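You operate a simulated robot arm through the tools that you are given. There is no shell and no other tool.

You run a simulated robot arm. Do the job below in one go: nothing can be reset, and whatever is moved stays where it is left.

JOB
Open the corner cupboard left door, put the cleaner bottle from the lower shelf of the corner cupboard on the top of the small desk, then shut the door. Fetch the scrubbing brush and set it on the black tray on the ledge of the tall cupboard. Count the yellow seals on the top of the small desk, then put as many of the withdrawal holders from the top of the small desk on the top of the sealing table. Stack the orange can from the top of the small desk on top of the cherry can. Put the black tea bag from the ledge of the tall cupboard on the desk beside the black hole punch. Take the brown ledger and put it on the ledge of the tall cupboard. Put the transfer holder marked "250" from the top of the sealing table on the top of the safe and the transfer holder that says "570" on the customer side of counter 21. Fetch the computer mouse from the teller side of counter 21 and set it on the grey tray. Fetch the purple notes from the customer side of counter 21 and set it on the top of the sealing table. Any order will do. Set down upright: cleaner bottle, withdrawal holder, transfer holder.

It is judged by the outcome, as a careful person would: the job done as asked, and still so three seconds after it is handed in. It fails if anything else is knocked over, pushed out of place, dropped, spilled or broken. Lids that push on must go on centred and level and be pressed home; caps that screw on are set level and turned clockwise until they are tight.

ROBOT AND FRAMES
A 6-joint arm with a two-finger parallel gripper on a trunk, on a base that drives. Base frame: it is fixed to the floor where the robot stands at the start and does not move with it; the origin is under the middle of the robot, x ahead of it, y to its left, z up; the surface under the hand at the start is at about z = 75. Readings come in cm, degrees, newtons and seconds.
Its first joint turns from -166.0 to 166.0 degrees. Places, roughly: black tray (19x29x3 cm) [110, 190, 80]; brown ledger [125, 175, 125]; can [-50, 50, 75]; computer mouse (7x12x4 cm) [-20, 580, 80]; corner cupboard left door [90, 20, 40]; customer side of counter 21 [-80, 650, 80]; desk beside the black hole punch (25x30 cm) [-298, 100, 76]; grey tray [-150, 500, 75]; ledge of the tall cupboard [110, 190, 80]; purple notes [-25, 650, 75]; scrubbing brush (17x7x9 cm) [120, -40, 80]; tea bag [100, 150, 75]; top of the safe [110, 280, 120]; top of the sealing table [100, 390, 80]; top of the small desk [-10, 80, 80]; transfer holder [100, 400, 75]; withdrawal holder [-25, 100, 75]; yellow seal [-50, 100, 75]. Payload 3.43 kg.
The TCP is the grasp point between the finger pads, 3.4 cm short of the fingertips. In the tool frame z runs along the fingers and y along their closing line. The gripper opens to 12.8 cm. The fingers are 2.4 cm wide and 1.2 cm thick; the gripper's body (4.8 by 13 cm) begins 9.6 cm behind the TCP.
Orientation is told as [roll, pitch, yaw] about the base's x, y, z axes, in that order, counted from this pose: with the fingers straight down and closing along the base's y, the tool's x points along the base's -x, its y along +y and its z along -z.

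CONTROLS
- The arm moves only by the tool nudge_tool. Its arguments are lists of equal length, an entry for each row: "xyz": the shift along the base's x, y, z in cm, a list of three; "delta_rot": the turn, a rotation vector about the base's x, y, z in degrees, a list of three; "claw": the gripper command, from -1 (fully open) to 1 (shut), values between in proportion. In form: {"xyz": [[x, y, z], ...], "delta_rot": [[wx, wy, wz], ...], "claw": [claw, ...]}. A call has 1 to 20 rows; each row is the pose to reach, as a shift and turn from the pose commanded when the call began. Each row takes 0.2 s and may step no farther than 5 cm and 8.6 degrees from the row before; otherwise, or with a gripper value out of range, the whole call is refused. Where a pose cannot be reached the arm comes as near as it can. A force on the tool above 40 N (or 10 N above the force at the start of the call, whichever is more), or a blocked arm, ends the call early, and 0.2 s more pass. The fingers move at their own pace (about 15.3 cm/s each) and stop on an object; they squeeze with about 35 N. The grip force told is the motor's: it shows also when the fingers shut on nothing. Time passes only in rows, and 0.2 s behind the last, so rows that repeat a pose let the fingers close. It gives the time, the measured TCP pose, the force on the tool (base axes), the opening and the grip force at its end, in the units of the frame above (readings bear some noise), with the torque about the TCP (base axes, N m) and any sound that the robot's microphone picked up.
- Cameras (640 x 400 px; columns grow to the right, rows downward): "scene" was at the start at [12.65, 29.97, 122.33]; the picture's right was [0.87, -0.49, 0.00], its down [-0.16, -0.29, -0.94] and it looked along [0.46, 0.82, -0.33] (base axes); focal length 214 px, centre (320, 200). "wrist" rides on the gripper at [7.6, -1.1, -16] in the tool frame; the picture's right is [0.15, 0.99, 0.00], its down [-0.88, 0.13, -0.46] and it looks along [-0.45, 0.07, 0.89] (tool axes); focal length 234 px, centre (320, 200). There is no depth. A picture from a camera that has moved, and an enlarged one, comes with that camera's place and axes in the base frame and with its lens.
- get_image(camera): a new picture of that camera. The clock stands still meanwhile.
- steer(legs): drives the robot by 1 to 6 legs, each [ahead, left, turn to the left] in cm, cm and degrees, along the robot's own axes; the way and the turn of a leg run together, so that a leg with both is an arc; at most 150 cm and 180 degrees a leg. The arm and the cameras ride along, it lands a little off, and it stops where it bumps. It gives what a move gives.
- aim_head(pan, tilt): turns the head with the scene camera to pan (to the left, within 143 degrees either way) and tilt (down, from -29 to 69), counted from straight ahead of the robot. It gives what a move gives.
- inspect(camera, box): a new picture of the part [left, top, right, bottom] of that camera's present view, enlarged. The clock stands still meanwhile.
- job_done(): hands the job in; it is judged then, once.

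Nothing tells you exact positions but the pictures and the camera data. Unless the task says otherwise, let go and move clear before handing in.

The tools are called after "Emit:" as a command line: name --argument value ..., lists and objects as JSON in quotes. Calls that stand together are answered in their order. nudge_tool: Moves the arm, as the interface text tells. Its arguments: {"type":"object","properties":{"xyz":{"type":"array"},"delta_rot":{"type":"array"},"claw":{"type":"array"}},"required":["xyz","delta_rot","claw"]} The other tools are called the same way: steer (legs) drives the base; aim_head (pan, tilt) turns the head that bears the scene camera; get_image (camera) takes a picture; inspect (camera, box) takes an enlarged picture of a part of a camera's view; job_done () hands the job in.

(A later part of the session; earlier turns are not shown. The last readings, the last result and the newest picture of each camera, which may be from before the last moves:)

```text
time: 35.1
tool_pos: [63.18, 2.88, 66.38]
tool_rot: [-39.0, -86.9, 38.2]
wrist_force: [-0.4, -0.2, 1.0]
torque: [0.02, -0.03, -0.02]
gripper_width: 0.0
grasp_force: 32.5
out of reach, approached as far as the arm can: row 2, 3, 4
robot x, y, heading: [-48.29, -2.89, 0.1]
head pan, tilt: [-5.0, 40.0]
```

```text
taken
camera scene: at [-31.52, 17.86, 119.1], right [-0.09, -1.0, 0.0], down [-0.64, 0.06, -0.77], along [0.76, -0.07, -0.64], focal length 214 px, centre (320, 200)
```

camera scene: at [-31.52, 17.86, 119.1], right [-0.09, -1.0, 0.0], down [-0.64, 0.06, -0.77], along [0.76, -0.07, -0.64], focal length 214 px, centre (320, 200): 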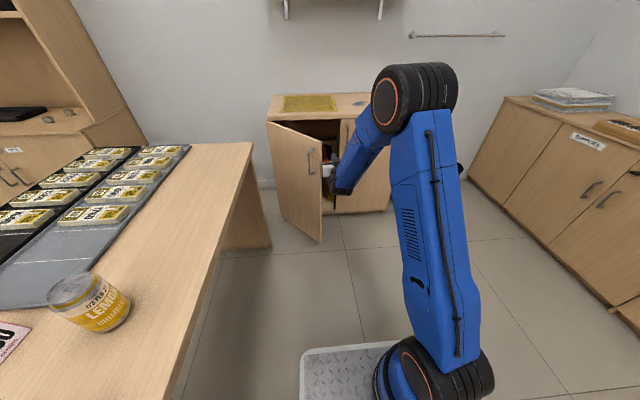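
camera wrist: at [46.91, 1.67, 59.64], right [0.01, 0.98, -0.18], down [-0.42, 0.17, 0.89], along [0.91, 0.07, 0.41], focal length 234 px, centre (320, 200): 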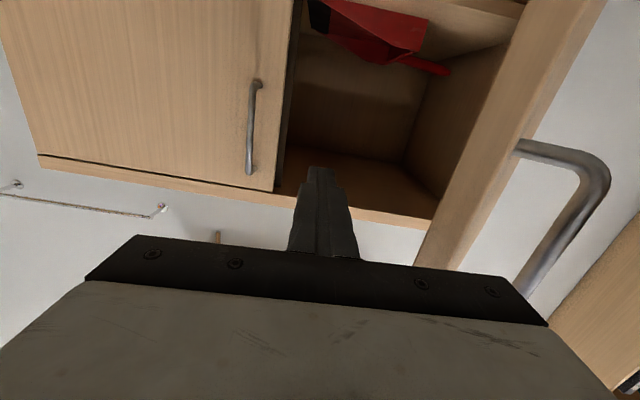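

Now I push with the finger on the inner face near the edge.

Emit:
nudge_tool --xyz '[[-0.5, 2, 0], [-1.5, 4, 0], [-2.5, 5.5, 0], [-3.5, 7, 0], [-4.5, 8.5, 0], [-5.5, 10, 0], [-6.5, 11.5, 0], [-7.3, 13, 0], [-8, 14.5, 0], [-8.7, 16, 0], [-9.3, 17.5, 0], [-9.8, 19, 0], [-10.2, 20.5, 0], [-10.5, 22, 0]]' --delta_rot '[[0, 0, 0], [0, 0, 0], [0, 0, 0], [0, 0, 0], [0, 0, 0], [0, 0, 0], [0, 0, 0], [0, 0, 0], [0, 0, 0], [0, 0, 0], [0, 0, 0], [0, 0, 0], [0, 0, 0], [0, 0, 0]]' --claw '[1, 1, 1, 1, 1, 1, 1, 1, 1, 1, 1, 1, 1, 1]'

Emit:
get_image --camera "wrist"

Emit:
get_image --camera "scene"

```text
time: 38.1
tool_pos: [52.75, 24.89, 66.57]
tool_rot: [-39.6, -87.0, 39.5]
wrist_force: [0.3, 0.2, -0.2]
torque: [0.0, 0.02, 0.01]
gripper_width: 0.01
grasp_force: 32.9
robot x, y, heading: [-47.88, -3.43, 0.0]
head pan, tilt: [-5.0, 40.0]
```

```text
taken
camera wrist: at [36.45, 23.34, 59.75], right [-0.01, 0.98, -0.18], down [-0.42, 0.16, 0.89], along [0.91, 0.08, 0.41], focal length 234 px, centre (320, 200)
```

wrist: 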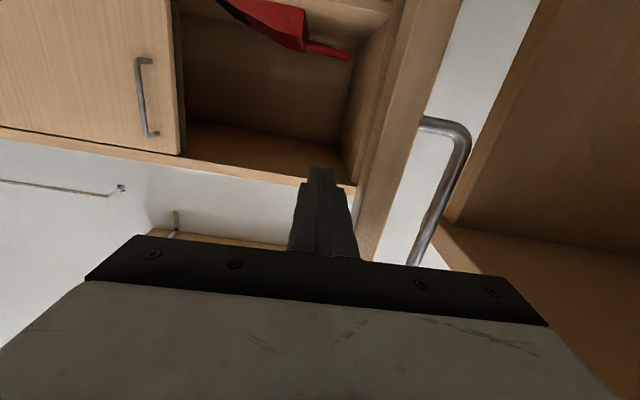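

```text
taken
camera scene: at [-31.51, 17.86, 119.1], right [-0.09, -1.0, 0.0], down [-0.64, 0.06, -0.77], along [0.76, -0.07, -0.64], focal length 214 px, centre (320, 200)
```

scene: 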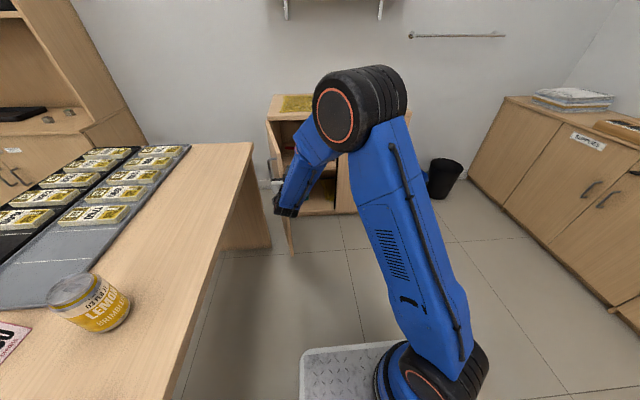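

The door is about 75° open. I move the arm aside to look into the cupboard.

Emit:
nudge_tool --xyz '[[0, -3, 0], [0, -7.5, 0], [0, -12, 0], [0, -16.5, 0], [0, -21, 0], [0, -25.5, 0], [0, -30, 0], [0, -34.5, 0], [0, -39, 0], [0, -43.5, 0], [0, -48, 0], [0, -52, 0]]' --delta_rot '[[0, 0, 0], [0, 0, 0], [0, 0, 0], [0, 0, 0], [0, 0, 0], [0, 0, 0], [0, 0, 0], [0, 0, 0], [0, 0, 0], [0, 0, 0], [0, 0, 0], [0, 0, 0]]' --claw '[1, 1, 1, 1, 1, 1, 1, 1, 1, 1, 1, 1]'

Emit:
get_image --camera "scene"

Emit:
inspect --camera "scene" --box '[240, 80, 400, 240]'

```text
time: 40.7
tool_pos: [54.05, -12.05, 68.06]
tool_rot: [-10.2, -86.8, -0.7]
wrist_force: [0.1, 0.6, -0.3]
torque: [0.02, -0.01, 0.05]
gripper_width: 0.02
grasp_force: 32.9
out of reach, approached as far as the arm can: row 6, 7, 8, 9, 10, 11, 12
robot x, y, heading: [-48.43, -3.51, -0.1]
head pan, tilt: [-5.0, 40.0]
```

```text
taken
camera scene: at [-31.53, 17.87, 119.1], right [-0.09, -1.0, 0.0], down [-0.64, 0.06, -0.77], along [0.76, -0.07, -0.64], focal length 214 px, centre (320, 200)
```

scene: 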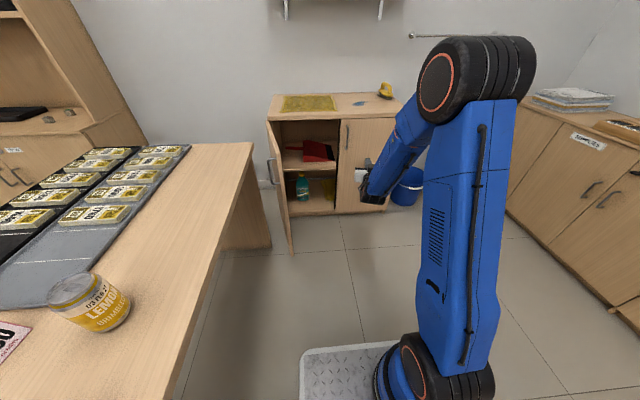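

```text
2.50 times, centred on (320, 160) of scene
camera zoom: at [-31.53, 17.87, 119.1], right [-0.09, -1.0, 0.0], down [-0.64, 0.06, -0.77], along [0.76, -0.07, -0.64], focal length 536 px, centre (320, 300)
```

zoom: 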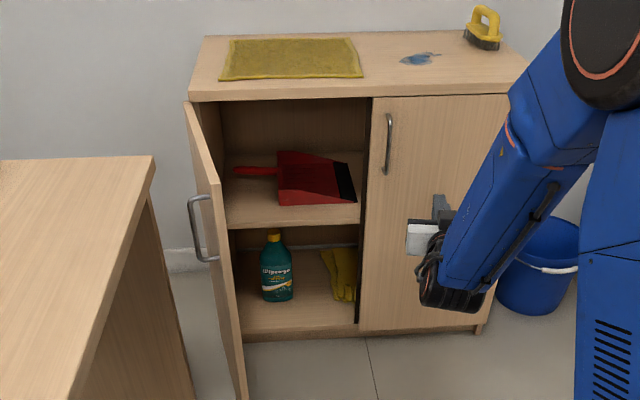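

I see the green cleaner bottle on the lower shelf at about [103, 19, base z≈10, top≈32]. First I open the door a bit further for clearance.

Emit:
nudge_tool --xyz '[[0, 5, 0], [0, 10, 0], [0, 15, 0], [0, 20, 0], [-0.5, 25, 0], [-1, 30, 0], [-1, 34, 0], [-1.5, 36, 0], [-1.7, 37.5, 0], [-1.8, 39, 0], [-1.8, 40.5, 0], [-1.8, 41.7, 0]]' --delta_rot '[[0, 0, 0], [0, 0, 2], [0, 0, 4], [0, 0, 6], [0, 0, 8], [0, 0, 10], [0, 0, 10], [0, 0, 10], [0, 0, 10], [0, 0, 10], [0, 0, 10], [0, 0, 10]]' --claw '[1, 1, 1, 1, 1, 1, 1, 1, 1, 1, 1, 1]'

Emit:
get_image --camera "scene"

```text
refused: row 5 steps farther than a row can; nothing moved
```

```text
taken
camera scene: at [-31.53, 17.87, 119.1], right [-0.09, -1.0, 0.0], down [-0.64, 0.06, -0.77], along [0.76, -0.07, -0.64], focal length 214 px, centre (320, 200)
```

scene: 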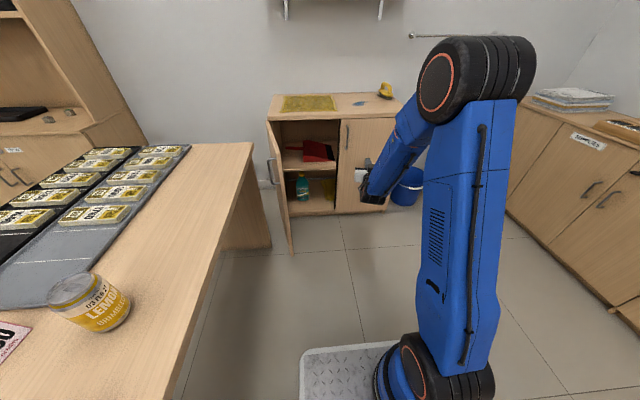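

Emit:
nudge_tool --xyz '[[0, 4.8, 0], [0, 9.6, 0], [0, 14.4, 0], [0, 19, 0], [-0.5, 23.5, 0], [-1, 28, 0], [-1, 32, 0], [-1.3, 35, 0], [-1.5, 37.5, 0], [-1.6, 39, 0], [-1.7, 40.5, 0], [-1.8, 41.7, 0]]' --delta_rot '[[0, 0, 0], [0, 0, 2], [0, 0, 4], [0, 0, 6], [0, 0, 8], [0, 0, 10], [0, 0, 10], [0, 0, 10], [0, 0, 10], [0, 0, 10], [0, 0, 10], [0, 0, 10]]' --claw '[1, 1, 1, 1, 1, 1, 1, 1, 1, 1, 1, 1]'

Emit:
get_image --camera "scene"

```text
time: 43.3
tool_pos: [52.21, 29.87, 68.11]
tool_rot: [-9.9, -86.7, 9.0]
wrist_force: [0.9, -0.2, 1.0]
torque: [-0.01, 0.03, 0.02]
gripper_width: 0.0
grasp_force: 33.2
robot x, y, heading: [-48.26, -3.06, -0.1]
head pan, tilt: [-5.0, 40.0]
```

```text
taken
camera scene: at [-31.51, 17.87, 119.1], right [-0.09, -1.0, 0.0], down [-0.64, 0.06, -0.77], along [0.76, -0.07, -0.64], focal length 214 px, centre (320, 200)
```

scene: 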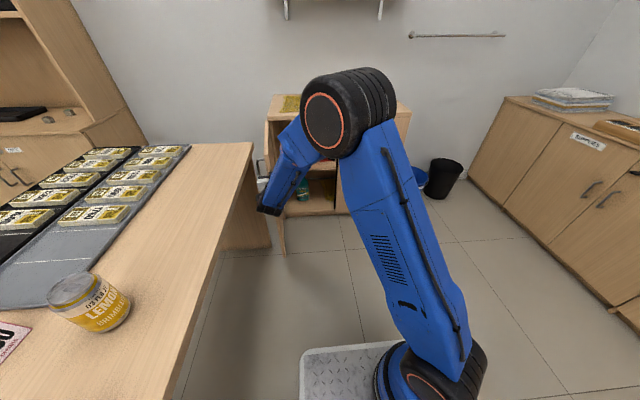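

The door is nearly at 87°. Now I bring the tool down to bottle-neck height in front of the opening.

Emit:
nudge_tool --xyz '[[0, -4.5, 0], [0.5, -9, -1], [1, -12, -5], [1, -13, -9.5], [1, -13.5, -14], [1, -13.5, -18.5], [1, -13.5, -23], [1, -13.5, -27.5], [1, -13.5, -32], [1, -13.5, -36], [1, -13.5, -38]]' --delta_rot '[[0, -1, 0], [0, -2, 0], [0, -3.3, 0], [0, -3.3, 0], [0, -3.3, 0], [0, -3.3, 0], [0, -3.3, 0], [0, -3.3, 0], [0, -3.3, 0], [0, -3.3, 0], [0, -3.3, 0]]' --claw '[1, 1, 0.5, 0, -0.3, -0.3, -0.3, -0.3, -0.3, -0.3, -0.3]'

Emit:
get_image --camera "wrist"

Emit:
get_image --camera "scene"

```text
refused: row 3 steps farther than a row can; nothing moved
```

```text
taken
camera wrist: at [35.75, 28.87, 61.38], right [0.01, 0.99, -0.16], down [-0.4, 0.15, 0.9], along [0.92, 0.06, 0.4], focal length 234 px, centre (320, 200)
```

wrist: 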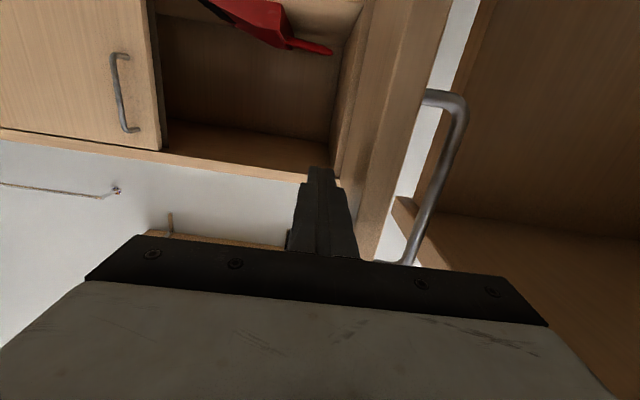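

```text
taken
camera scene: at [-31.51, 17.87, 119.1], right [-0.09, -1.0, 0.0], down [-0.64, 0.06, -0.77], along [0.76, -0.07, -0.64], focal length 214 px, centre (320, 200)
```

scene: 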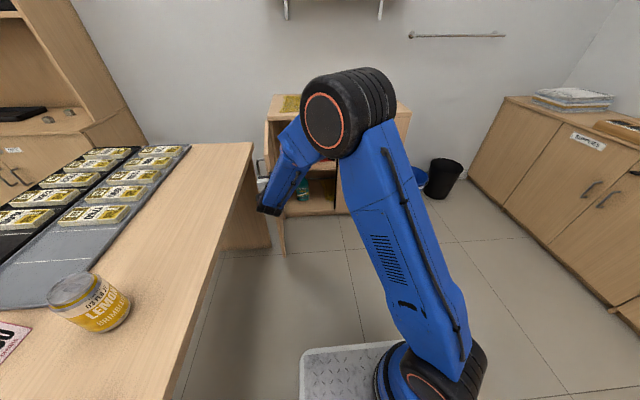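

I redo the descent with smaller steps.

Emit:
nudge_tool --xyz '[[0, -4.5, 0], [0.5, -9, -1], [1, -12, -4], [1, -13, -8.5], [1, -13.5, -13], [1, -13.5, -17.5], [1, -13.5, -22], [1, -13.5, -26.5], [1, -13.5, -31], [1, -13.5, -35], [1, -13.5, -38]]' --delta_rot '[[0, -1, 0], [0, -2, 0], [0, -3.3, 0], [0, -3.3, 0], [0, -3.3, 0], [0, -3.3, 0], [0, -3.3, 0], [0, -3.3, 0], [0, -3.3, 0], [0, -3.3, 0], [0, -3.3, 0]]' --claw '[1, 1, 0.5, 0, -0.3, -0.3, -0.3, -0.3, -0.3, -0.3, -0.3]'

Emit:
get_image --camera "wrist"

Emit:
get_image --camera "scene"

```text
time: 45.7
tool_pos: [57.32, 19.01, 32.02]
tool_rot: [-84.8, -84.6, 82.9]
wrist_force: [-0.2, -0.2, 0.6]
torque: [-0.01, 0.05, -0.01]
gripper_width: 8.35
grasp_force: 0.0
out of reach, approached as far as the arm can: row 6, 7, 8, 9, 10, 11
robot x, y, heading: [-47.89, -3.33, 0.0]
head pan, tilt: [-5.0, 40.0]
```

```text
taken
camera wrist: at [41.23, 17.65, 24.86], right [0.03, 0.97, -0.24], down [-0.44, 0.23, 0.87], along [0.9, 0.08, 0.43], focal length 234 px, centre (320, 200)
```

wrist: 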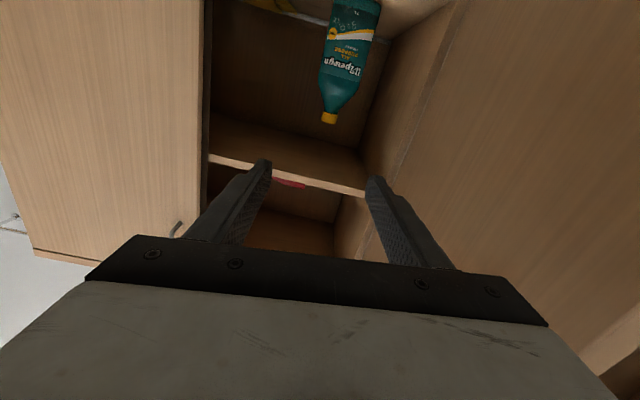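

```text
taken
camera scene: at [-31.52, 17.86, 119.1], right [-0.09, -1.0, 0.0], down [-0.64, 0.06, -0.77], along [0.76, -0.07, -0.64], focal length 214 px, centre (320, 200)
```

scene: 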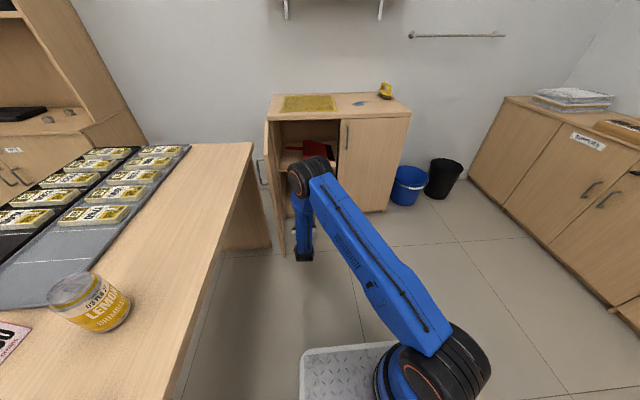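

The cap is at about [103, 19.8, 30.5]. I'll level the roll, drive 20 cm forward, and check.

Emit:
steer --legs '[[20, 0, 0]]'

Emit:
nudge_tool --xyz '[[3, 0, -0.5], [6, 0, -1], [9, 0, -1.5]]' --delta_rot '[[2, 0, 0], [4, 0, 0], [5.4, 0, 0]]' --claw '[-0.3, -0.3, -0.3]'

Emit:
get_image --camera "wrist"

Emit:
get_image --camera "scene"

```text
time: 47.2
tool_pos: [77.19, 18.77, 32.06]
tool_rot: [-84.5, -84.4, 82.4]
wrist_force: [-1.0, -0.3, -0.3]
torque: [0.01, -0.03, 0.0]
gripper_width: 8.31
grasp_force: 0.1
robot x, y, heading: [-28.35, -3.24, -0.4]
head pan, tilt: [-5.0, 40.0]
```

```text
time: 48.0
tool_pos: [86.83, 19.5, 30.92]
tool_rot: [-53.4, -88.7, 51.0]
wrist_force: [1.2, 0.6, -1.4]
torque: [0.01, 0.02, -0.03]
gripper_width: 8.32
grasp_force: 0.1
out of reach, approached as far as the arm can: row 2, 3
robot x, y, heading: [-28.1, -2.93, -0.2]
head pan, tilt: [-5.0, 40.0]
```

```text
taken
camera wrist: at [70.67, 18.75, 23.67], right [0.04, 0.99, -0.17], down [-0.44, 0.17, 0.88], along [0.9, 0.04, 0.44], focal length 234 px, centre (320, 200)
```

wrist: 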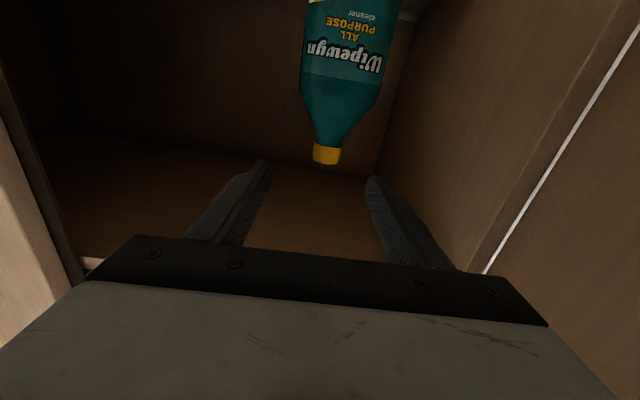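

```text
taken
camera scene: at [-11.66, 17.8, 119.09], right [-0.09, -1.0, 0.0], down [-0.64, 0.06, -0.77], along [0.76, -0.07, -0.64], focal length 214 px, centre (320, 200)
```

scene: 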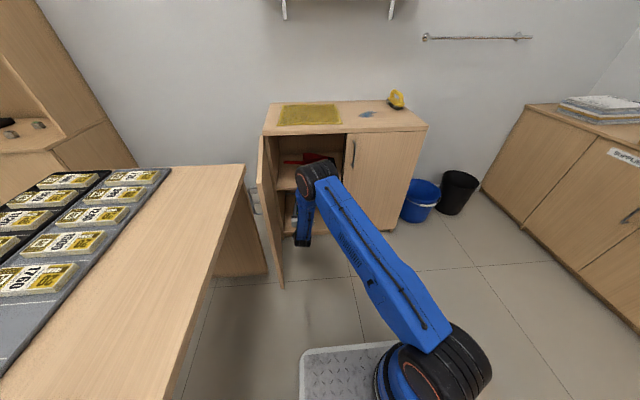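

The cap triangulates to about [98, 19.8, 31]. I advance onto it.

Emit:
nudge_tool --xyz '[[3.5, 0.1, 0], [7, 0.2, 0], [10, 0.2, 0]]' --delta_rot '[[0, 0, 0], [0, 0, 0], [0, 0, 0]]' --claw '[-0.3, -0.3, -0.3]'

Emit:
get_image --camera "wrist"

```text
time: 48.9
tool_pos: [97.05, 19.67, 31.1]
tool_rot: [-10.1, -89.3, 8.2]
wrist_force: [0.1, 0.0, -0.7]
torque: [-0.02, -0.01, -0.02]
gripper_width: 8.32
grasp_force: 0.0
robot x, y, heading: [-27.99, -3.17, -0.3]
head pan, tilt: [-5.0, 40.0]
```

```text
taken
camera wrist: at [80.89, 18.96, 23.73], right [0.03, 0.99, -0.15], down [-0.44, 0.15, 0.89], along [0.9, 0.04, 0.44], focal length 234 px, centre (320, 200)
```

wrist: 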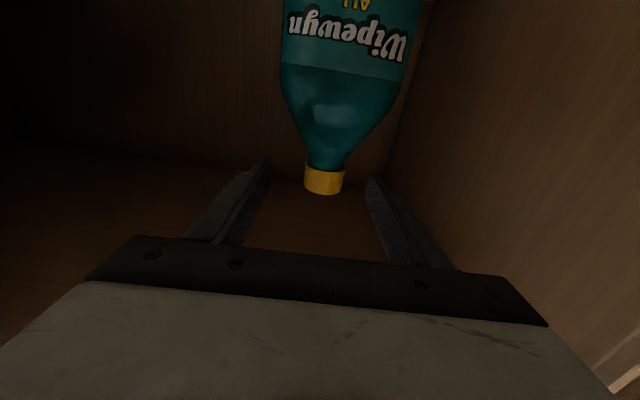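

Cap is slightly deeper, about x≈101–102. Advance 4 cm and close.

Emit:
nudge_tool --xyz '[[2, 0, 0.2], [4, 0.2, 0.3], [4, 0.2, 0.3]]' --delta_rot '[[0, 0, 0], [0, 0, 0], [0, 0, 0]]' --claw '[-0.3, -0.3, -0.3]'

Emit:
get_image --camera "wrist"

```text
time: 49.6
tool_pos: [101.1, 19.64, 31.23]
tool_rot: [-11.1, -89.2, 9.2]
wrist_force: [0.3, 0.4, 0.0]
torque: [0.01, 0.0, -0.04]
gripper_width: 8.32
grasp_force: 0.0
robot x, y, heading: [-27.99, -3.41, -0.1]
head pan, tilt: [-5.0, 40.0]
```

```text
taken
camera wrist: at [84.86, 19.07, 23.97], right [0.03, 0.99, -0.15], down [-0.44, 0.15, 0.89], along [0.9, 0.04, 0.44], focal length 234 px, centre (320, 200)
```

wrist: 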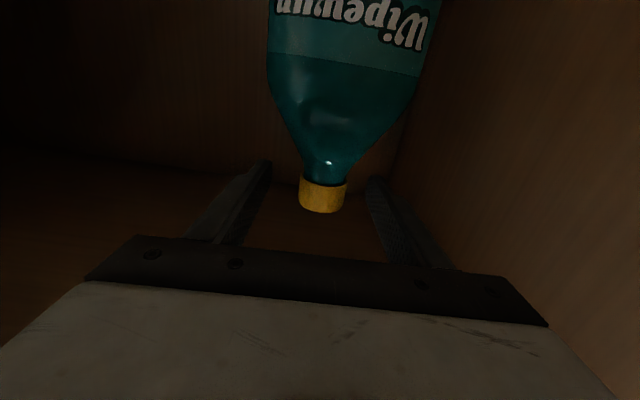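

Cap is centred at the TCP. Closing.

Emit:
nudge_tool --xyz '[[0, 0, 0], [0, 0, 0], [0, 0, 0], [0, 0, 0]]' --delta_rot '[[0, 0, 0], [0, 0, 0], [0, 0, 0], [0, 0, 0]]' --claw '[0.2, 1, 1, 1]'

Emit:
nudge_tool --xyz '[[0, 0, 0.7], [0, 0, 1.5], [-0.5, 0, 2]]' --delta_rot '[[0, 0, 0], [0, 0, 0], [0, 0, 0]]' --claw '[1, 1, 1]'

Emit:
get_image --camera "wrist"

```text
time: 50.6
tool_pos: [101.02, 19.72, 31.28]
tool_rot: [-10.1, -89.3, 8.1]
wrist_force: [-0.2, 4.0, 0.5]
torque: [0.5, -0.04, 0.07]
gripper_width: 3.94
grasp_force: 35.0
robot x, y, heading: [-28.39, -3.13, -0.2]
head pan, tilt: [-5.0, 40.0]
```

```text
time: 51.5
tool_pos: [100.38, 19.84, 33.08]
tool_rot: [-11.1, -89.2, 8.9]
wrist_force: [-0.7, -0.8, -10.8]
torque: [0.02, 0.19, 0.01]
gripper_width: 3.9
grasp_force: 35.0
robot x, y, heading: [-28.15, -3.29, -0.2]
head pan, tilt: [-5.0, 40.0]
```

```text
taken
camera wrist: at [84.26, 19.11, 25.84], right [0.03, 0.99, -0.15], down [-0.44, 0.15, 0.89], along [0.9, 0.04, 0.44], focal length 234 px, centre (320, 200)
```

wrist: 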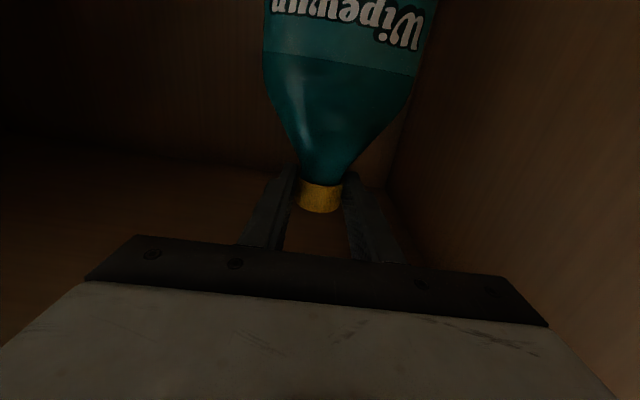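

The bottle is held (≈1.1 kg) and lifted. I drive straight back out of the cupboard.

Emit:
steer --legs '[[-32, 0, 0]]'

Emit:
nudge_tool --xyz '[[0, 0, 4.5], [0, 0, 9], [0, 0, 13.5], [0, 0, 18], [0, 0, 22.5], [0, 0, 27], [0, 0, 31.5], [0, 0, 36], [0, 0, 40.5], [0, 0, 45], [0, 0, 49.5], [0, 0, 54], [0, 0, 58.5], [0, 0, 63], [0, 0, 67], [0, 0, 70]]' --delta_rot '[[0, 0, 0], [0, 0, 0], [0, 0, 0], [0, 0, 0], [0, 0, 0], [0, 0, 0], [0, 0, 0], [0, 0, 0], [0, 0, 0], [0, 0, 0], [0, 0, 0], [0, 0, 0], [0, 0, 0], [0, 0, 0], [0, 0, 0], [0, 0, 0]]' --claw '[1, 1, 1, 1, 1, 1, 1, 1, 1, 1, 1, 1, 1, 1, 1, 1]'

Emit:
get_image --camera "scene"

Emit:
get_image --camera "wrist"

```text
time: 53.6
tool_pos: [68.27, 20.24, 33.22]
tool_rot: [-10.9, -89.1, 9.2]
wrist_force: [0.2, 0.5, -9.9]
torque: [0.04, 0.21, -0.03]
gripper_width: 3.9
grasp_force: 35.4
robot x, y, heading: [-60.62, -3.4, 0.0]
head pan, tilt: [-5.0, 40.0]
```

```text
time: 57.0
tool_pos: [68.51, 20.36, 102.91]
tool_rot: [-9.9, -89.2, 8.2]
wrist_force: [0.5, -0.2, -10.9]
torque: [-0.01, 0.16, 0.01]
gripper_width: 3.92
grasp_force: 34.8
robot x, y, heading: [-60.54, -3.46, -0.3]
head pan, tilt: [-5.0, 40.0]
```

```text
taken
camera scene: at [-43.67, 17.9, 119.08], right [-0.09, -1.0, 0.0], down [-0.64, 0.06, -0.77], along [0.76, -0.07, -0.64], focal length 214 px, centre (320, 200)
```

scene: 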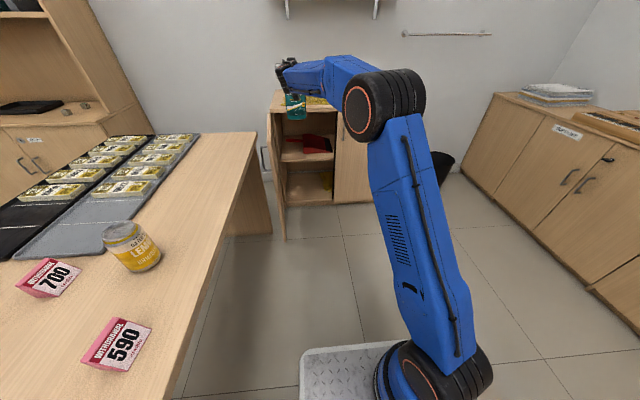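

```text
taken
camera wrist: at [52.22, 19.66, 95.75], right [0.03, 0.99, -0.15], down [-0.44, 0.15, 0.89], along [0.9, 0.04, 0.44], focal length 234 px, centre (320, 200)
```

wrist: 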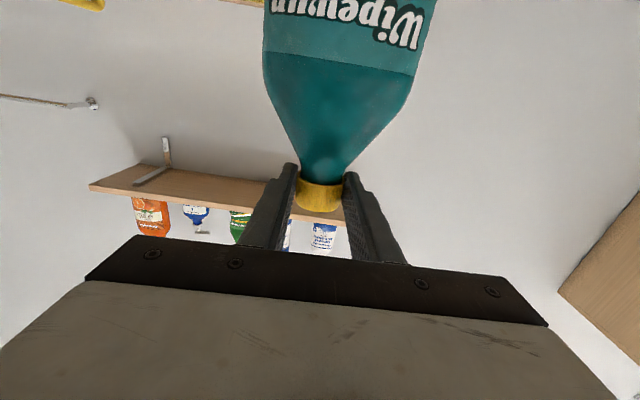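

Bottle raised. Now over the desk's near right area, at about [48, 51].

Emit:
nudge_tool --xyz '[[-2.5, 3.7, 0], [-5, 7.5, 0], [-7.5, 11.2, 0], [-10, 15, 0], [-12.5, 18.7, 0], [-15, 22.5, 0], [-17.5, 26, 0], [-19, 29, 0], [-20, 30.6, 0], [-20, 30.6, -2], [-20, 30.6, -4]]' --delta_rot '[[0, 0, 0], [0, 0, 0], [0, 0, 0], [0, 0, 0], [0, 0, 0], [0, 0, 0], [0, 0, 0], [0, 0, 0], [0, 0, 0], [0, 0, 0], [0, 0, 0]]' --claw '[1, 1, 1, 1, 1, 1, 1, 1, 1, 1, 1]'

Emit:
aim_head --pan 15 --tilt 25

Emit:
get_image --camera "scene"

```text
time: 59.4
tool_pos: [48.61, 50.73, 99.07]
tool_rot: [-10.4, -89.3, 8.7]
wrist_force: [-0.4, -0.2, -10.2]
torque: [-0.02, 0.23, 0.06]
gripper_width: 3.87
grasp_force: 35.1
robot x, y, heading: [-60.31, -3.3, -0.1]
head pan, tilt: [-5.0, 40.0]
```

```text
time: 60.2
tool_pos: [48.53, 50.84, 99.05]
tool_rot: [-11.7, -89.2, 10.2]
wrist_force: [-0.2, -0.4, -10.9]
torque: [0.02, 0.2, -0.01]
gripper_width: 3.9
grasp_force: 35.4
robot x, y, heading: [-60.5, -3.46, 0.1]
head pan, tilt: [15.0, 25.0]
```

```text
taken
camera scene: at [-43.26, 21.04, 121.41], right [0.26, -0.97, 0.0], down [-0.41, -0.11, -0.91], along [0.87, 0.23, -0.42], focal length 214 px, centre (320, 200)
```

scene: 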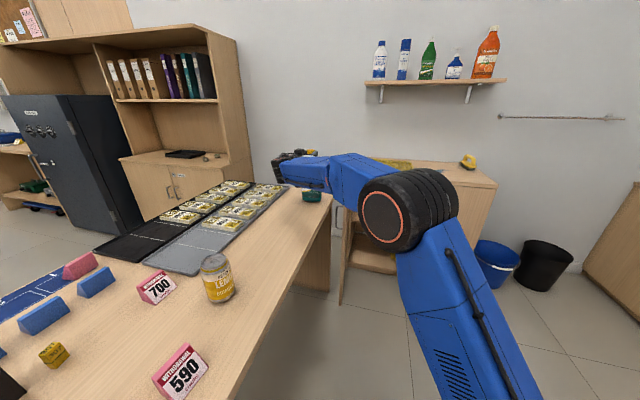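

The bottle is over the desk. I lower it gently.

Emit:
nudge_tool --xyz '[[0, 0, -0.5], [0, 0, -1], [0, 0, -1.5]]' --delta_rot '[[0, 0, 0], [0, 0, 0], [0, 0, 0]]' --claw '[1, 1, 1]'

Emit:
inspect --camera "scene" --box '[240, 130, 360, 230]'

```text
time: 61.0
tool_pos: [48.36, 50.74, 98.35]
tool_rot: [5.3, -89.7, -7.1]
wrist_force: [6.0, 2.6, 25.7]
torque: [0.25, -1.05, -0.04]
gripper_width: 3.92
grasp_force: 35.5
robot x, y, heading: [-60.48, -3.41, -0.1]
head pan, tilt: [15.0, 25.0]
```

```text
4.00 times, centred on (300, 180) of scene
camera zoom: at [-43.39, 20.97, 121.45], right [0.26, -0.97, 0.0], down [-0.41, -0.11, -0.91], along [0.88, 0.24, -0.42], focal length 858 px, centre (400, 280)
```

zoom: 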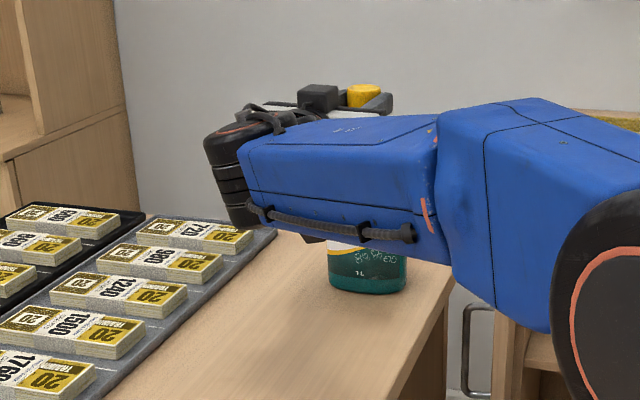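

It has touched down. I ease the pressure and release.

Emit:
nudge_tool --xyz '[[0, 0, 0.4], [0, 0, 0.7], [0, 0, 0.7]]' --delta_rot '[[0, 0, 0], [0, 0, 0], [0, 0, 0]]' --claw '[1, 1, 1]'

Emit:
nudge_tool --xyz '[[0, 0, 0], [0, 0, 0], [0, 0, 0], [-3, 0, 0], [-7, 0, 0]]' --delta_rot '[[0, 0, 0], [0, 0, 0], [0, 0, 0], [0, 0, 0], [0, 0, 0]]' --claw '[0.2, -0.2, -0.3, -0.3, -0.3]'

Emit:
get_image --camera "wrist"

Emit:
inspect --camera "scene" --box '[240, 130, 360, 230]'

```text
time: 61.8
tool_pos: [48.45, 50.82, 98.38]
tool_rot: [-14.3, -89.2, 12.4]
wrist_force: [3.0, -4.8, 7.6]
torque: [-0.64, -0.45, -0.13]
gripper_width: 3.93
grasp_force: 34.5
robot x, y, heading: [-60.09, -3.02, 0.0]
head pan, tilt: [15.0, 25.0]
```

```text
time: 63.0
tool_pos: [41.39, 50.69, 98.31]
tool_rot: [-12.8, -89.2, 11.1]
wrist_force: [0.3, -0.2, -0.8]
torque: [0.0, -0.03, -0.01]
gripper_width: 8.31
grasp_force: 0.0
robot x, y, heading: [-60.4, -3.37, 0.1]
head pan, tilt: [15.0, 25.0]
```

```text
taken
camera wrist: at [25.24, 50.02, 90.97], right [0.03, 0.99, -0.15], down [-0.44, 0.15, 0.89], along [0.9, 0.04, 0.44], focal length 234 px, centre (320, 200)
```

wrist: 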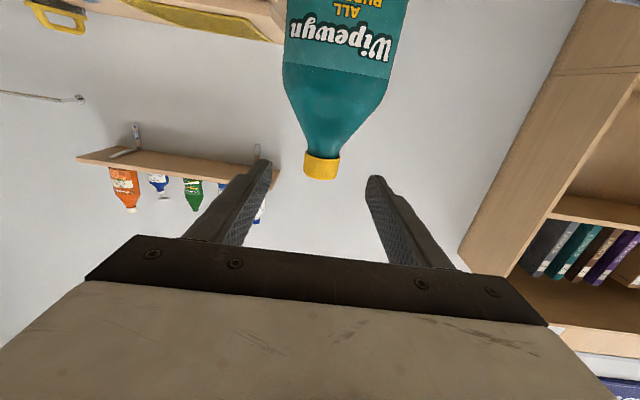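

```text
4.00 times, centred on (300, 180) of scene
camera zoom: at [-43.26, 21.02, 121.42], right [0.26, -0.97, 0.0], down [-0.41, -0.11, -0.91], along [0.88, 0.23, -0.42], focal length 858 px, centre (400, 280)
```

zoom: 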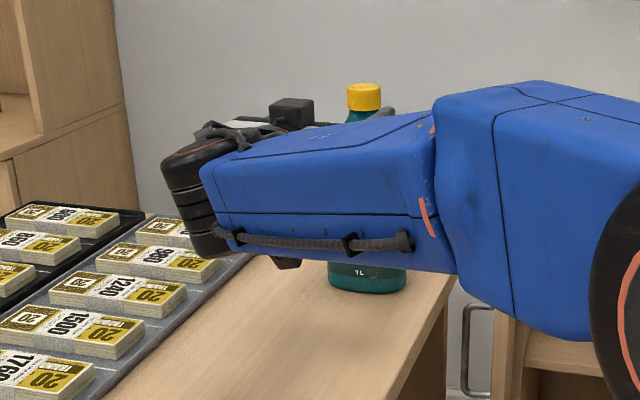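

The bottle stands on the desk. Next I raise and turn the tool downward, then drive ahead to close the door by pushing its outer face.

Emit:
nudge_tool --xyz '[[-4, -0.5, 1], [-7, -1, 4], [-9, -1.5, 8], [-10, -2, 12], [-10, -2.5, 16], [-10, -3, 20], [-10, -3.5, 22], [-10, -4, 22], [-10, -4, 22], [-10, -4, 22], [-10, -4, 22], [-10, -4, 22]]' --delta_rot '[[0, 0, 0], [0, 8, 0], [0, 16, 0], [0, 24, 0], [0, 32, 0], [0, 40, 0], [0, 48, 0], [0, 56, 0], [0, 64, 0], [0, 72, 0], [0, 80, 0], [0, 88, 0]]' --claw '[-0.3, -0.3, 0, 0.5, 1, 1, 1, 1, 1, 1, 1, 1]'

Emit:
steer --legs '[[25, 0, 0]]'

Emit:
get_image --camera "scene"

Emit:
get_image --camera "wrist"

```text
time: 65.6
tool_pos: [22.76, 39.06, 107.41]
tool_rot: [-1.2, -1.6, 0.2]
wrist_force: [-0.6, -0.4, 0.4]
torque: [0.02, -0.05, 0.03]
gripper_width: 0.02
grasp_force: 33.1
out of reach, approached as far as the arm can: row 7, 8, 9, 10, 11, 12
robot x, y, heading: [-60.47, -3.18, 0.1]
head pan, tilt: [15.0, 25.0]
```

```text
time: 67.4
tool_pos: [47.52, 38.9, 107.56]
tool_rot: [-1.3, -1.8, 0.1]
wrist_force: [-1.2, -0.2, 0.5]
torque: [-0.02, 0.0, 0.0]
gripper_width: 0.0
grasp_force: 32.8
robot x, y, heading: [-35.25, -3.05, 0.1]
head pan, tilt: [15.0, 25.0]
```

```text
taken
camera scene: at [-18.5, 21.04, 121.43], right [0.26, -0.97, 0.0], down [-0.41, -0.11, -0.91], along [0.88, 0.24, -0.42], focal length 214 px, centre (320, 200)
```

scene: 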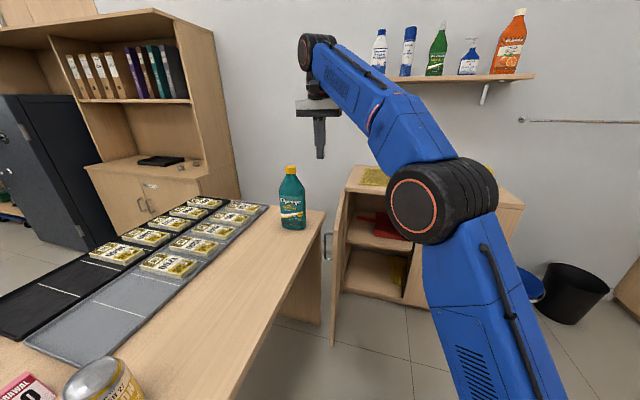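

```text
taken
camera wrist: at [39.47, 38.07, 123.28], right [-0.15, 0.99, -0.03], down [0.87, 0.14, 0.48], along [0.48, 0.05, -0.88], focal length 234 px, centre (320, 200)
```

wrist: 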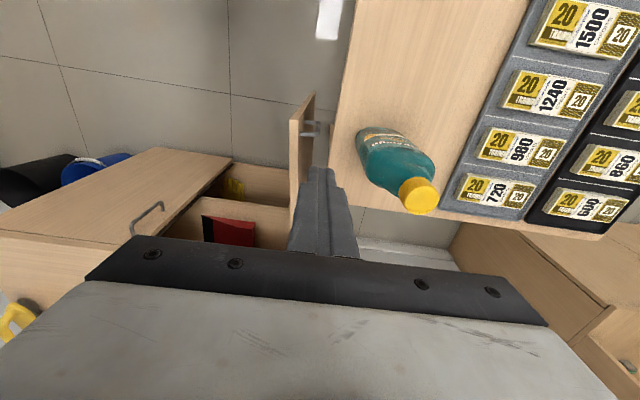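

The gap between door's outer face (y≈36) and desk edge (y≈41) admits the closed fingers at x≈62. I lower there, checking halfway.

Emit:
nudge_tool --xyz '[[4, 0, -3], [8, 0, -5], [12, -0.2, -7], [14.5, -0.4, -10], [14.5, -0.4, -14], [14.5, -0.4, -18], [14.5, -0.4, -22], [14.5, -0.4, -24], [14.5, -0.4, -24]]' --delta_rot '[[0, 0, 0], [0.5, 0.5, 0], [1.2, 1.7, 0], [1.2, 1.7, 0], [1.2, 1.7, 0], [1.2, 1.7, 0], [1.2, 1.7, 0], [1.2, 1.7, 0], [1.2, 1.7, 0]]' --claw '[1, 1, 1, 1, 1, 1, 1, 1, 1]'

Emit:
get_image --camera "wrist"

Emit:
get_image --camera "scene"

```text
time: 69.4
tool_pos: [62.25, 38.48, 83.36]
tool_rot: [-0.2, -0.1, 0.0]
wrist_force: [-0.9, 0.6, -0.7]
torque: [0.02, -0.01, -0.01]
gripper_width: 0.02
grasp_force: 32.9
out of reach, approached as far as the arm can: row 3
robot x, y, heading: [-35.61, -3.15, -0.1]
head pan, tilt: [15.0, 25.0]
```

```text
taken
camera wrist: at [54.56, 37.39, 99.42], right [-0.15, 0.99, 0.0], down [0.88, 0.13, 0.46], along [0.45, 0.07, -0.89], focal length 234 px, centre (320, 200)
```

wrist: 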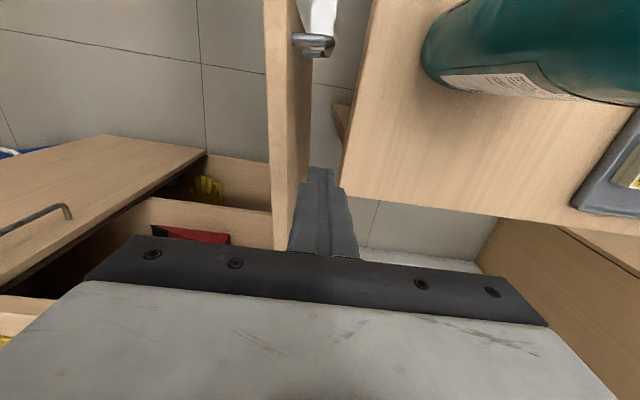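

```text
taken
camera scene: at [-18.49, 21.04, 121.43], right [0.26, -0.97, 0.0], down [-0.41, -0.11, -0.91], along [0.88, 0.24, -0.42], focal length 214 px, centre (320, 200)
```

scene: 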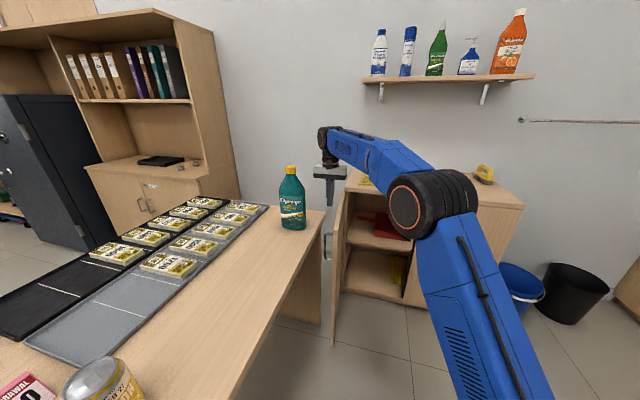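

Door's outer face is at y≈36.8 and the desk corner at [65, 41.3]. I go down at [66.8, 39.4] beside the corner, then push.

Emit:
nudge_tool --xyz '[[3, 0.9, 0], [4.6, 0.9, -2], [4.6, 0.9, -6], [4.6, 0.9, -10], [4.6, 0.9, -13], [4.6, 0.9, -14]]' --delta_rot '[[0, 0, 0], [0, 0, 0], [0, 0, 0], [0, 0, 0], [0, 0, 0], [0, 0, 0]]' --claw '[1, 1, 1, 1, 1, 1]'

Emit:
nudge_tool --xyz '[[0, -1.5, 0], [0, -3, 0], [0, -4.5, 0], [0, -6, 0], [0, -7.5, 0], [0, -9, 0], [0, -10.5, 0], [0, -12, 0]]' --delta_rot '[[0, 0, 0], [0, 0, 0], [0, 0, 0], [0, 0, 0], [0, 0, 0], [0, 0, 0], [0, 0, 0], [0, 0, 0]]' --claw '[1, 1, 1, 1, 1, 1, 1, 1]'

Emit:
get_image --camera "wrist"

Emit:
get_image --camera "scene"

```text
time: 70.8
tool_pos: [66.94, 39.4, 69.6]
tool_rot: [0.0, -0.1, 0.2]
wrist_force: [-0.1, 0.2, -0.2]
torque: [-0.03, -0.03, 0.02]
gripper_width: 0.0
grasp_force: 32.8
robot x, y, heading: [-35.46, -3.32, 0.1]
head pan, tilt: [15.0, 25.0]
```

```text
time: 72.6
tool_pos: [66.59, 27.33, 69.35]
tool_rot: [-0.2, -0.2, 0.1]
wrist_force: [-0.4, 0.3, -0.2]
torque: [-0.02, 0.0, -0.01]
gripper_width: 0.0
grasp_force: 33.1
robot x, y, heading: [-35.38, -3.09, -0.0]
head pan, tilt: [15.0, 25.0]
```

```text
taken
camera wrist: at [59.02, 26.13, 85.49], right [-0.15, 0.99, 0.0], down [0.88, 0.13, 0.46], along [0.45, 0.07, -0.89], focal length 234 px, centre (320, 200)
```

wrist: 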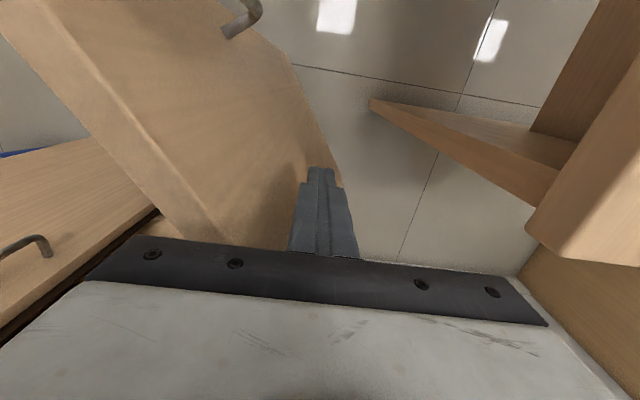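

```text
taken
camera scene: at [-18.5, 21.05, 121.43], right [0.26, -0.97, 0.0], down [-0.41, -0.11, -0.91], along [0.88, 0.24, -0.42], focal length 214 px, centre (320, 200)
```

scene: 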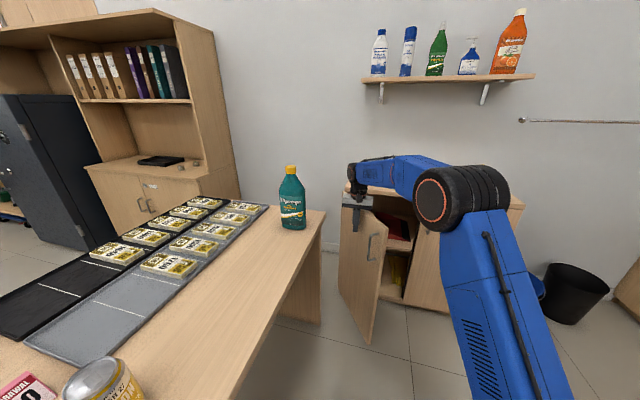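

It closes smoothly. I follow the arc to fully shut.

Emit:
nudge_tool --xyz '[[1, -2, 0], [2, -3.6, 0], [3.3, -5.2, 0], [4.6, -6.7, 0], [6.1, -8, 0], [7.7, -9.3, 0], [9.3, -10.3, 0], [11.1, -11.2, 0], [13, -12, 0], [14.9, -12.6, 0], [16.5, -13.1, 0], [17.5, -13.2, 0]]' --delta_rot '[[0, 0, 0], [0, 0, 0], [0, 0, 0], [0, 0, 0], [0, 0, 0], [0, 0, 0], [0, 0, 0], [0, 0, 0], [0, 0, 0], [0, 0, 0], [0, 0, 0], [0, 0, 0]]' --claw '[1, 1, 1, 1, 1, 1, 1, 1, 1, 1, 1, 1]'

Emit:
get_image --camera "wrist"

Emit:
get_image --camera "scene"

```text
time: 74.9
tool_pos: [81.36, 14.88, 69.42]
tool_rot: [-0.2, 0.5, 0.1]
wrist_force: [-17.4, -1.8, 4.4]
torque: [0.26, -2.09, -0.43]
gripper_width: 0.0
grasp_force: 33.2
robot x, y, heading: [-35.32, -2.93, -0.1]
head pan, tilt: [15.0, 25.0]
stopped in row 11: the force on the tool passed its limit at 93 N (the readings are from after the stop); the commanded pose is now the measured one
```

```text
taken
camera wrist: at [73.85, 13.64, 85.5], right [-0.15, 0.99, 0.0], down [0.88, 0.13, 0.45], along [0.44, 0.06, -0.89], focal length 234 px, centre (320, 200)
```

wrist: 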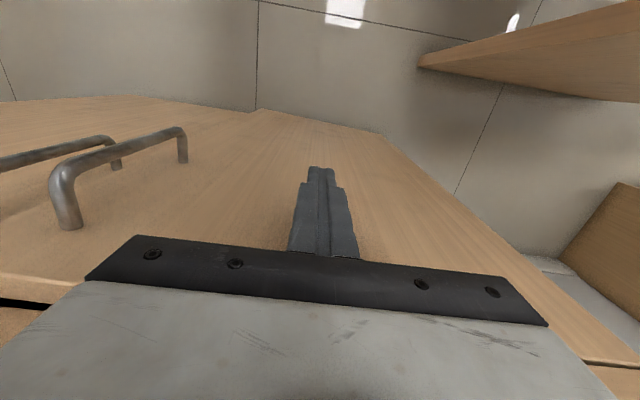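

```text
taken
camera scene: at [-18.6, 21.01, 121.44], right [0.26, -0.97, 0.0], down [-0.41, -0.11, -0.91], along [0.88, 0.24, -0.42], focal length 214 px, centre (320, 200)
```

scene: 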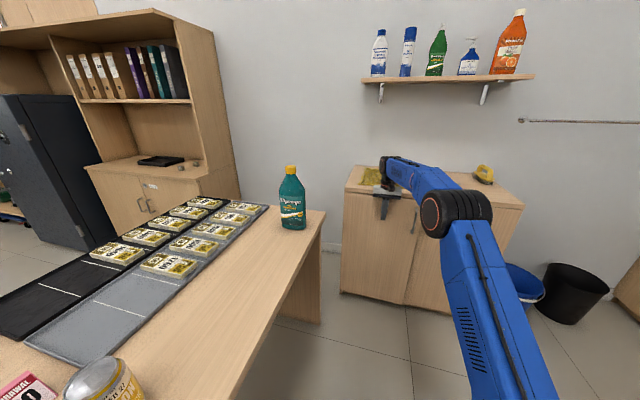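

The gripper met the worktop edge. I back off and check whether the door is fully shut.

Emit:
nudge_tool --xyz '[[-4, 0, 0], [-8, 0, 0], [-10, 0, 4], [-10, 4, 8], [-10, 8, 11], [-10, 12, 13]]' --delta_rot '[[0, 0, 0], [0, 0, 0], [0, 0, 0], [0, 0, 0], [0, 0, 0], [0, 0, 0]]' --claw '[1, 1, 1, 1, 1, 1]'

Emit:
inspect --camera "scene" --box '[320, 150, 480, 310]'

Emit:
get_image --camera "wrist"

```text
refused: row 4 steps farther than a row can; nothing moved
```

```text
2.50 times, centred on (400, 230) of scene
camera zoom: at [-18.6, 21.01, 121.44], right [0.26, -0.97, 0.0], down [-0.41, -0.11, -0.91], along [0.88, 0.24, -0.42], focal length 536 px, centre (120, 125)
```

zoom: 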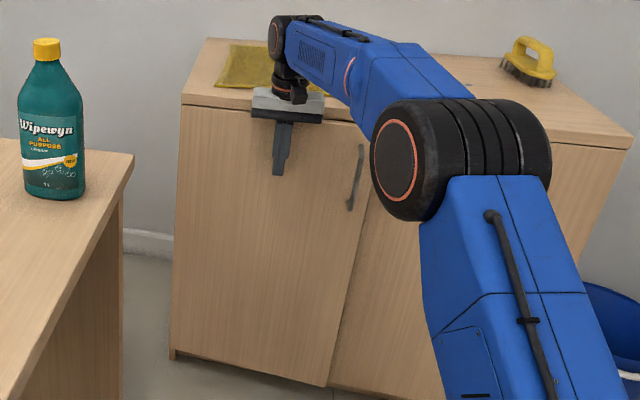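

```text
taken
camera wrist: at [73.85, 13.64, 85.5], right [-0.15, 0.99, 0.0], down [0.88, 0.13, 0.45], along [0.44, 0.06, -0.89], focal length 234 px, centre (320, 200)
```

wrist: 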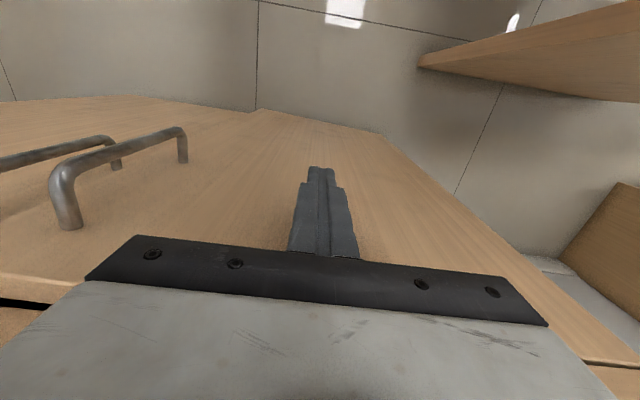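

The door is still a few degrees ajar. I tilt the tool forward and push lower down with the fingertips.

Emit:
nudge_tool --xyz '[[-4, 0, 0], [-8, -1, 0], [-10, -2, -1], [-10, -3, -3], [-10, -4, -5], [-10, -4, -7], [-10, -4, -9], [-10, -4, -10]]' --delta_rot '[[0, 0, 0], [0, -7, 0], [0, -15, 0], [0, -23, 0], [0, -31, 0], [0, -39, 0], [0, -45, 0], [0, -50, 0]]' --claw '[1, 1, 1, 1, 1, 1, 1, 1]'

Emit:
get_image --camera "wrist"

Emit:
get_image --camera "scene"

```text
time: 76.7
tool_pos: [71.34, 10.84, 59.06]
tool_rot: [1.6, -49.0, -2.9]
wrist_force: [1.6, 1.5, 1.4]
torque: [-0.11, 0.22, -0.01]
gripper_width: 0.0
grasp_force: 33.2
robot x, y, heading: [-35.2, -3.25, 0.1]
head pan, tilt: [15.0, 25.0]
```

```text
taken
camera wrist: at [54.2, 9.94, 63.9], right [-0.07, 0.99, -0.09], down [0.24, 0.11, 0.97], along [0.97, 0.04, -0.24], focal length 234 px, centre (320, 200)
```

wrist: 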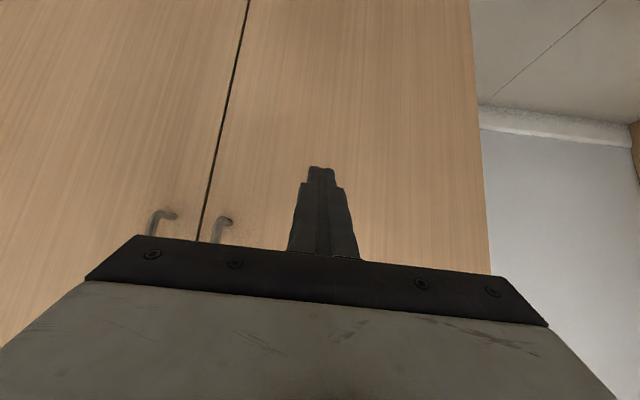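

```text
taken
camera scene: at [-18.52, 21.03, 121.43], right [0.26, -0.97, 0.0], down [-0.41, -0.11, -0.91], along [0.88, 0.24, -0.42], focal length 214 px, centre (320, 200)
```

scene: 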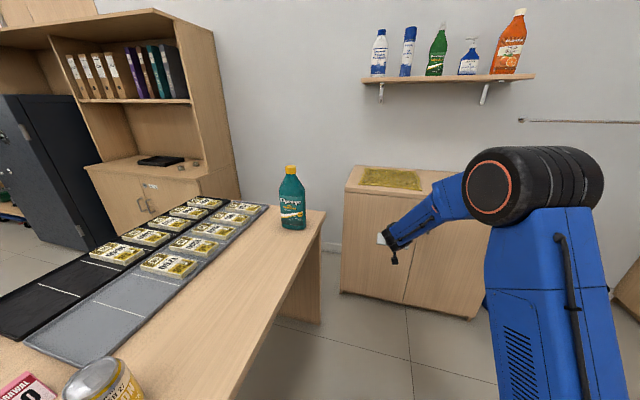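

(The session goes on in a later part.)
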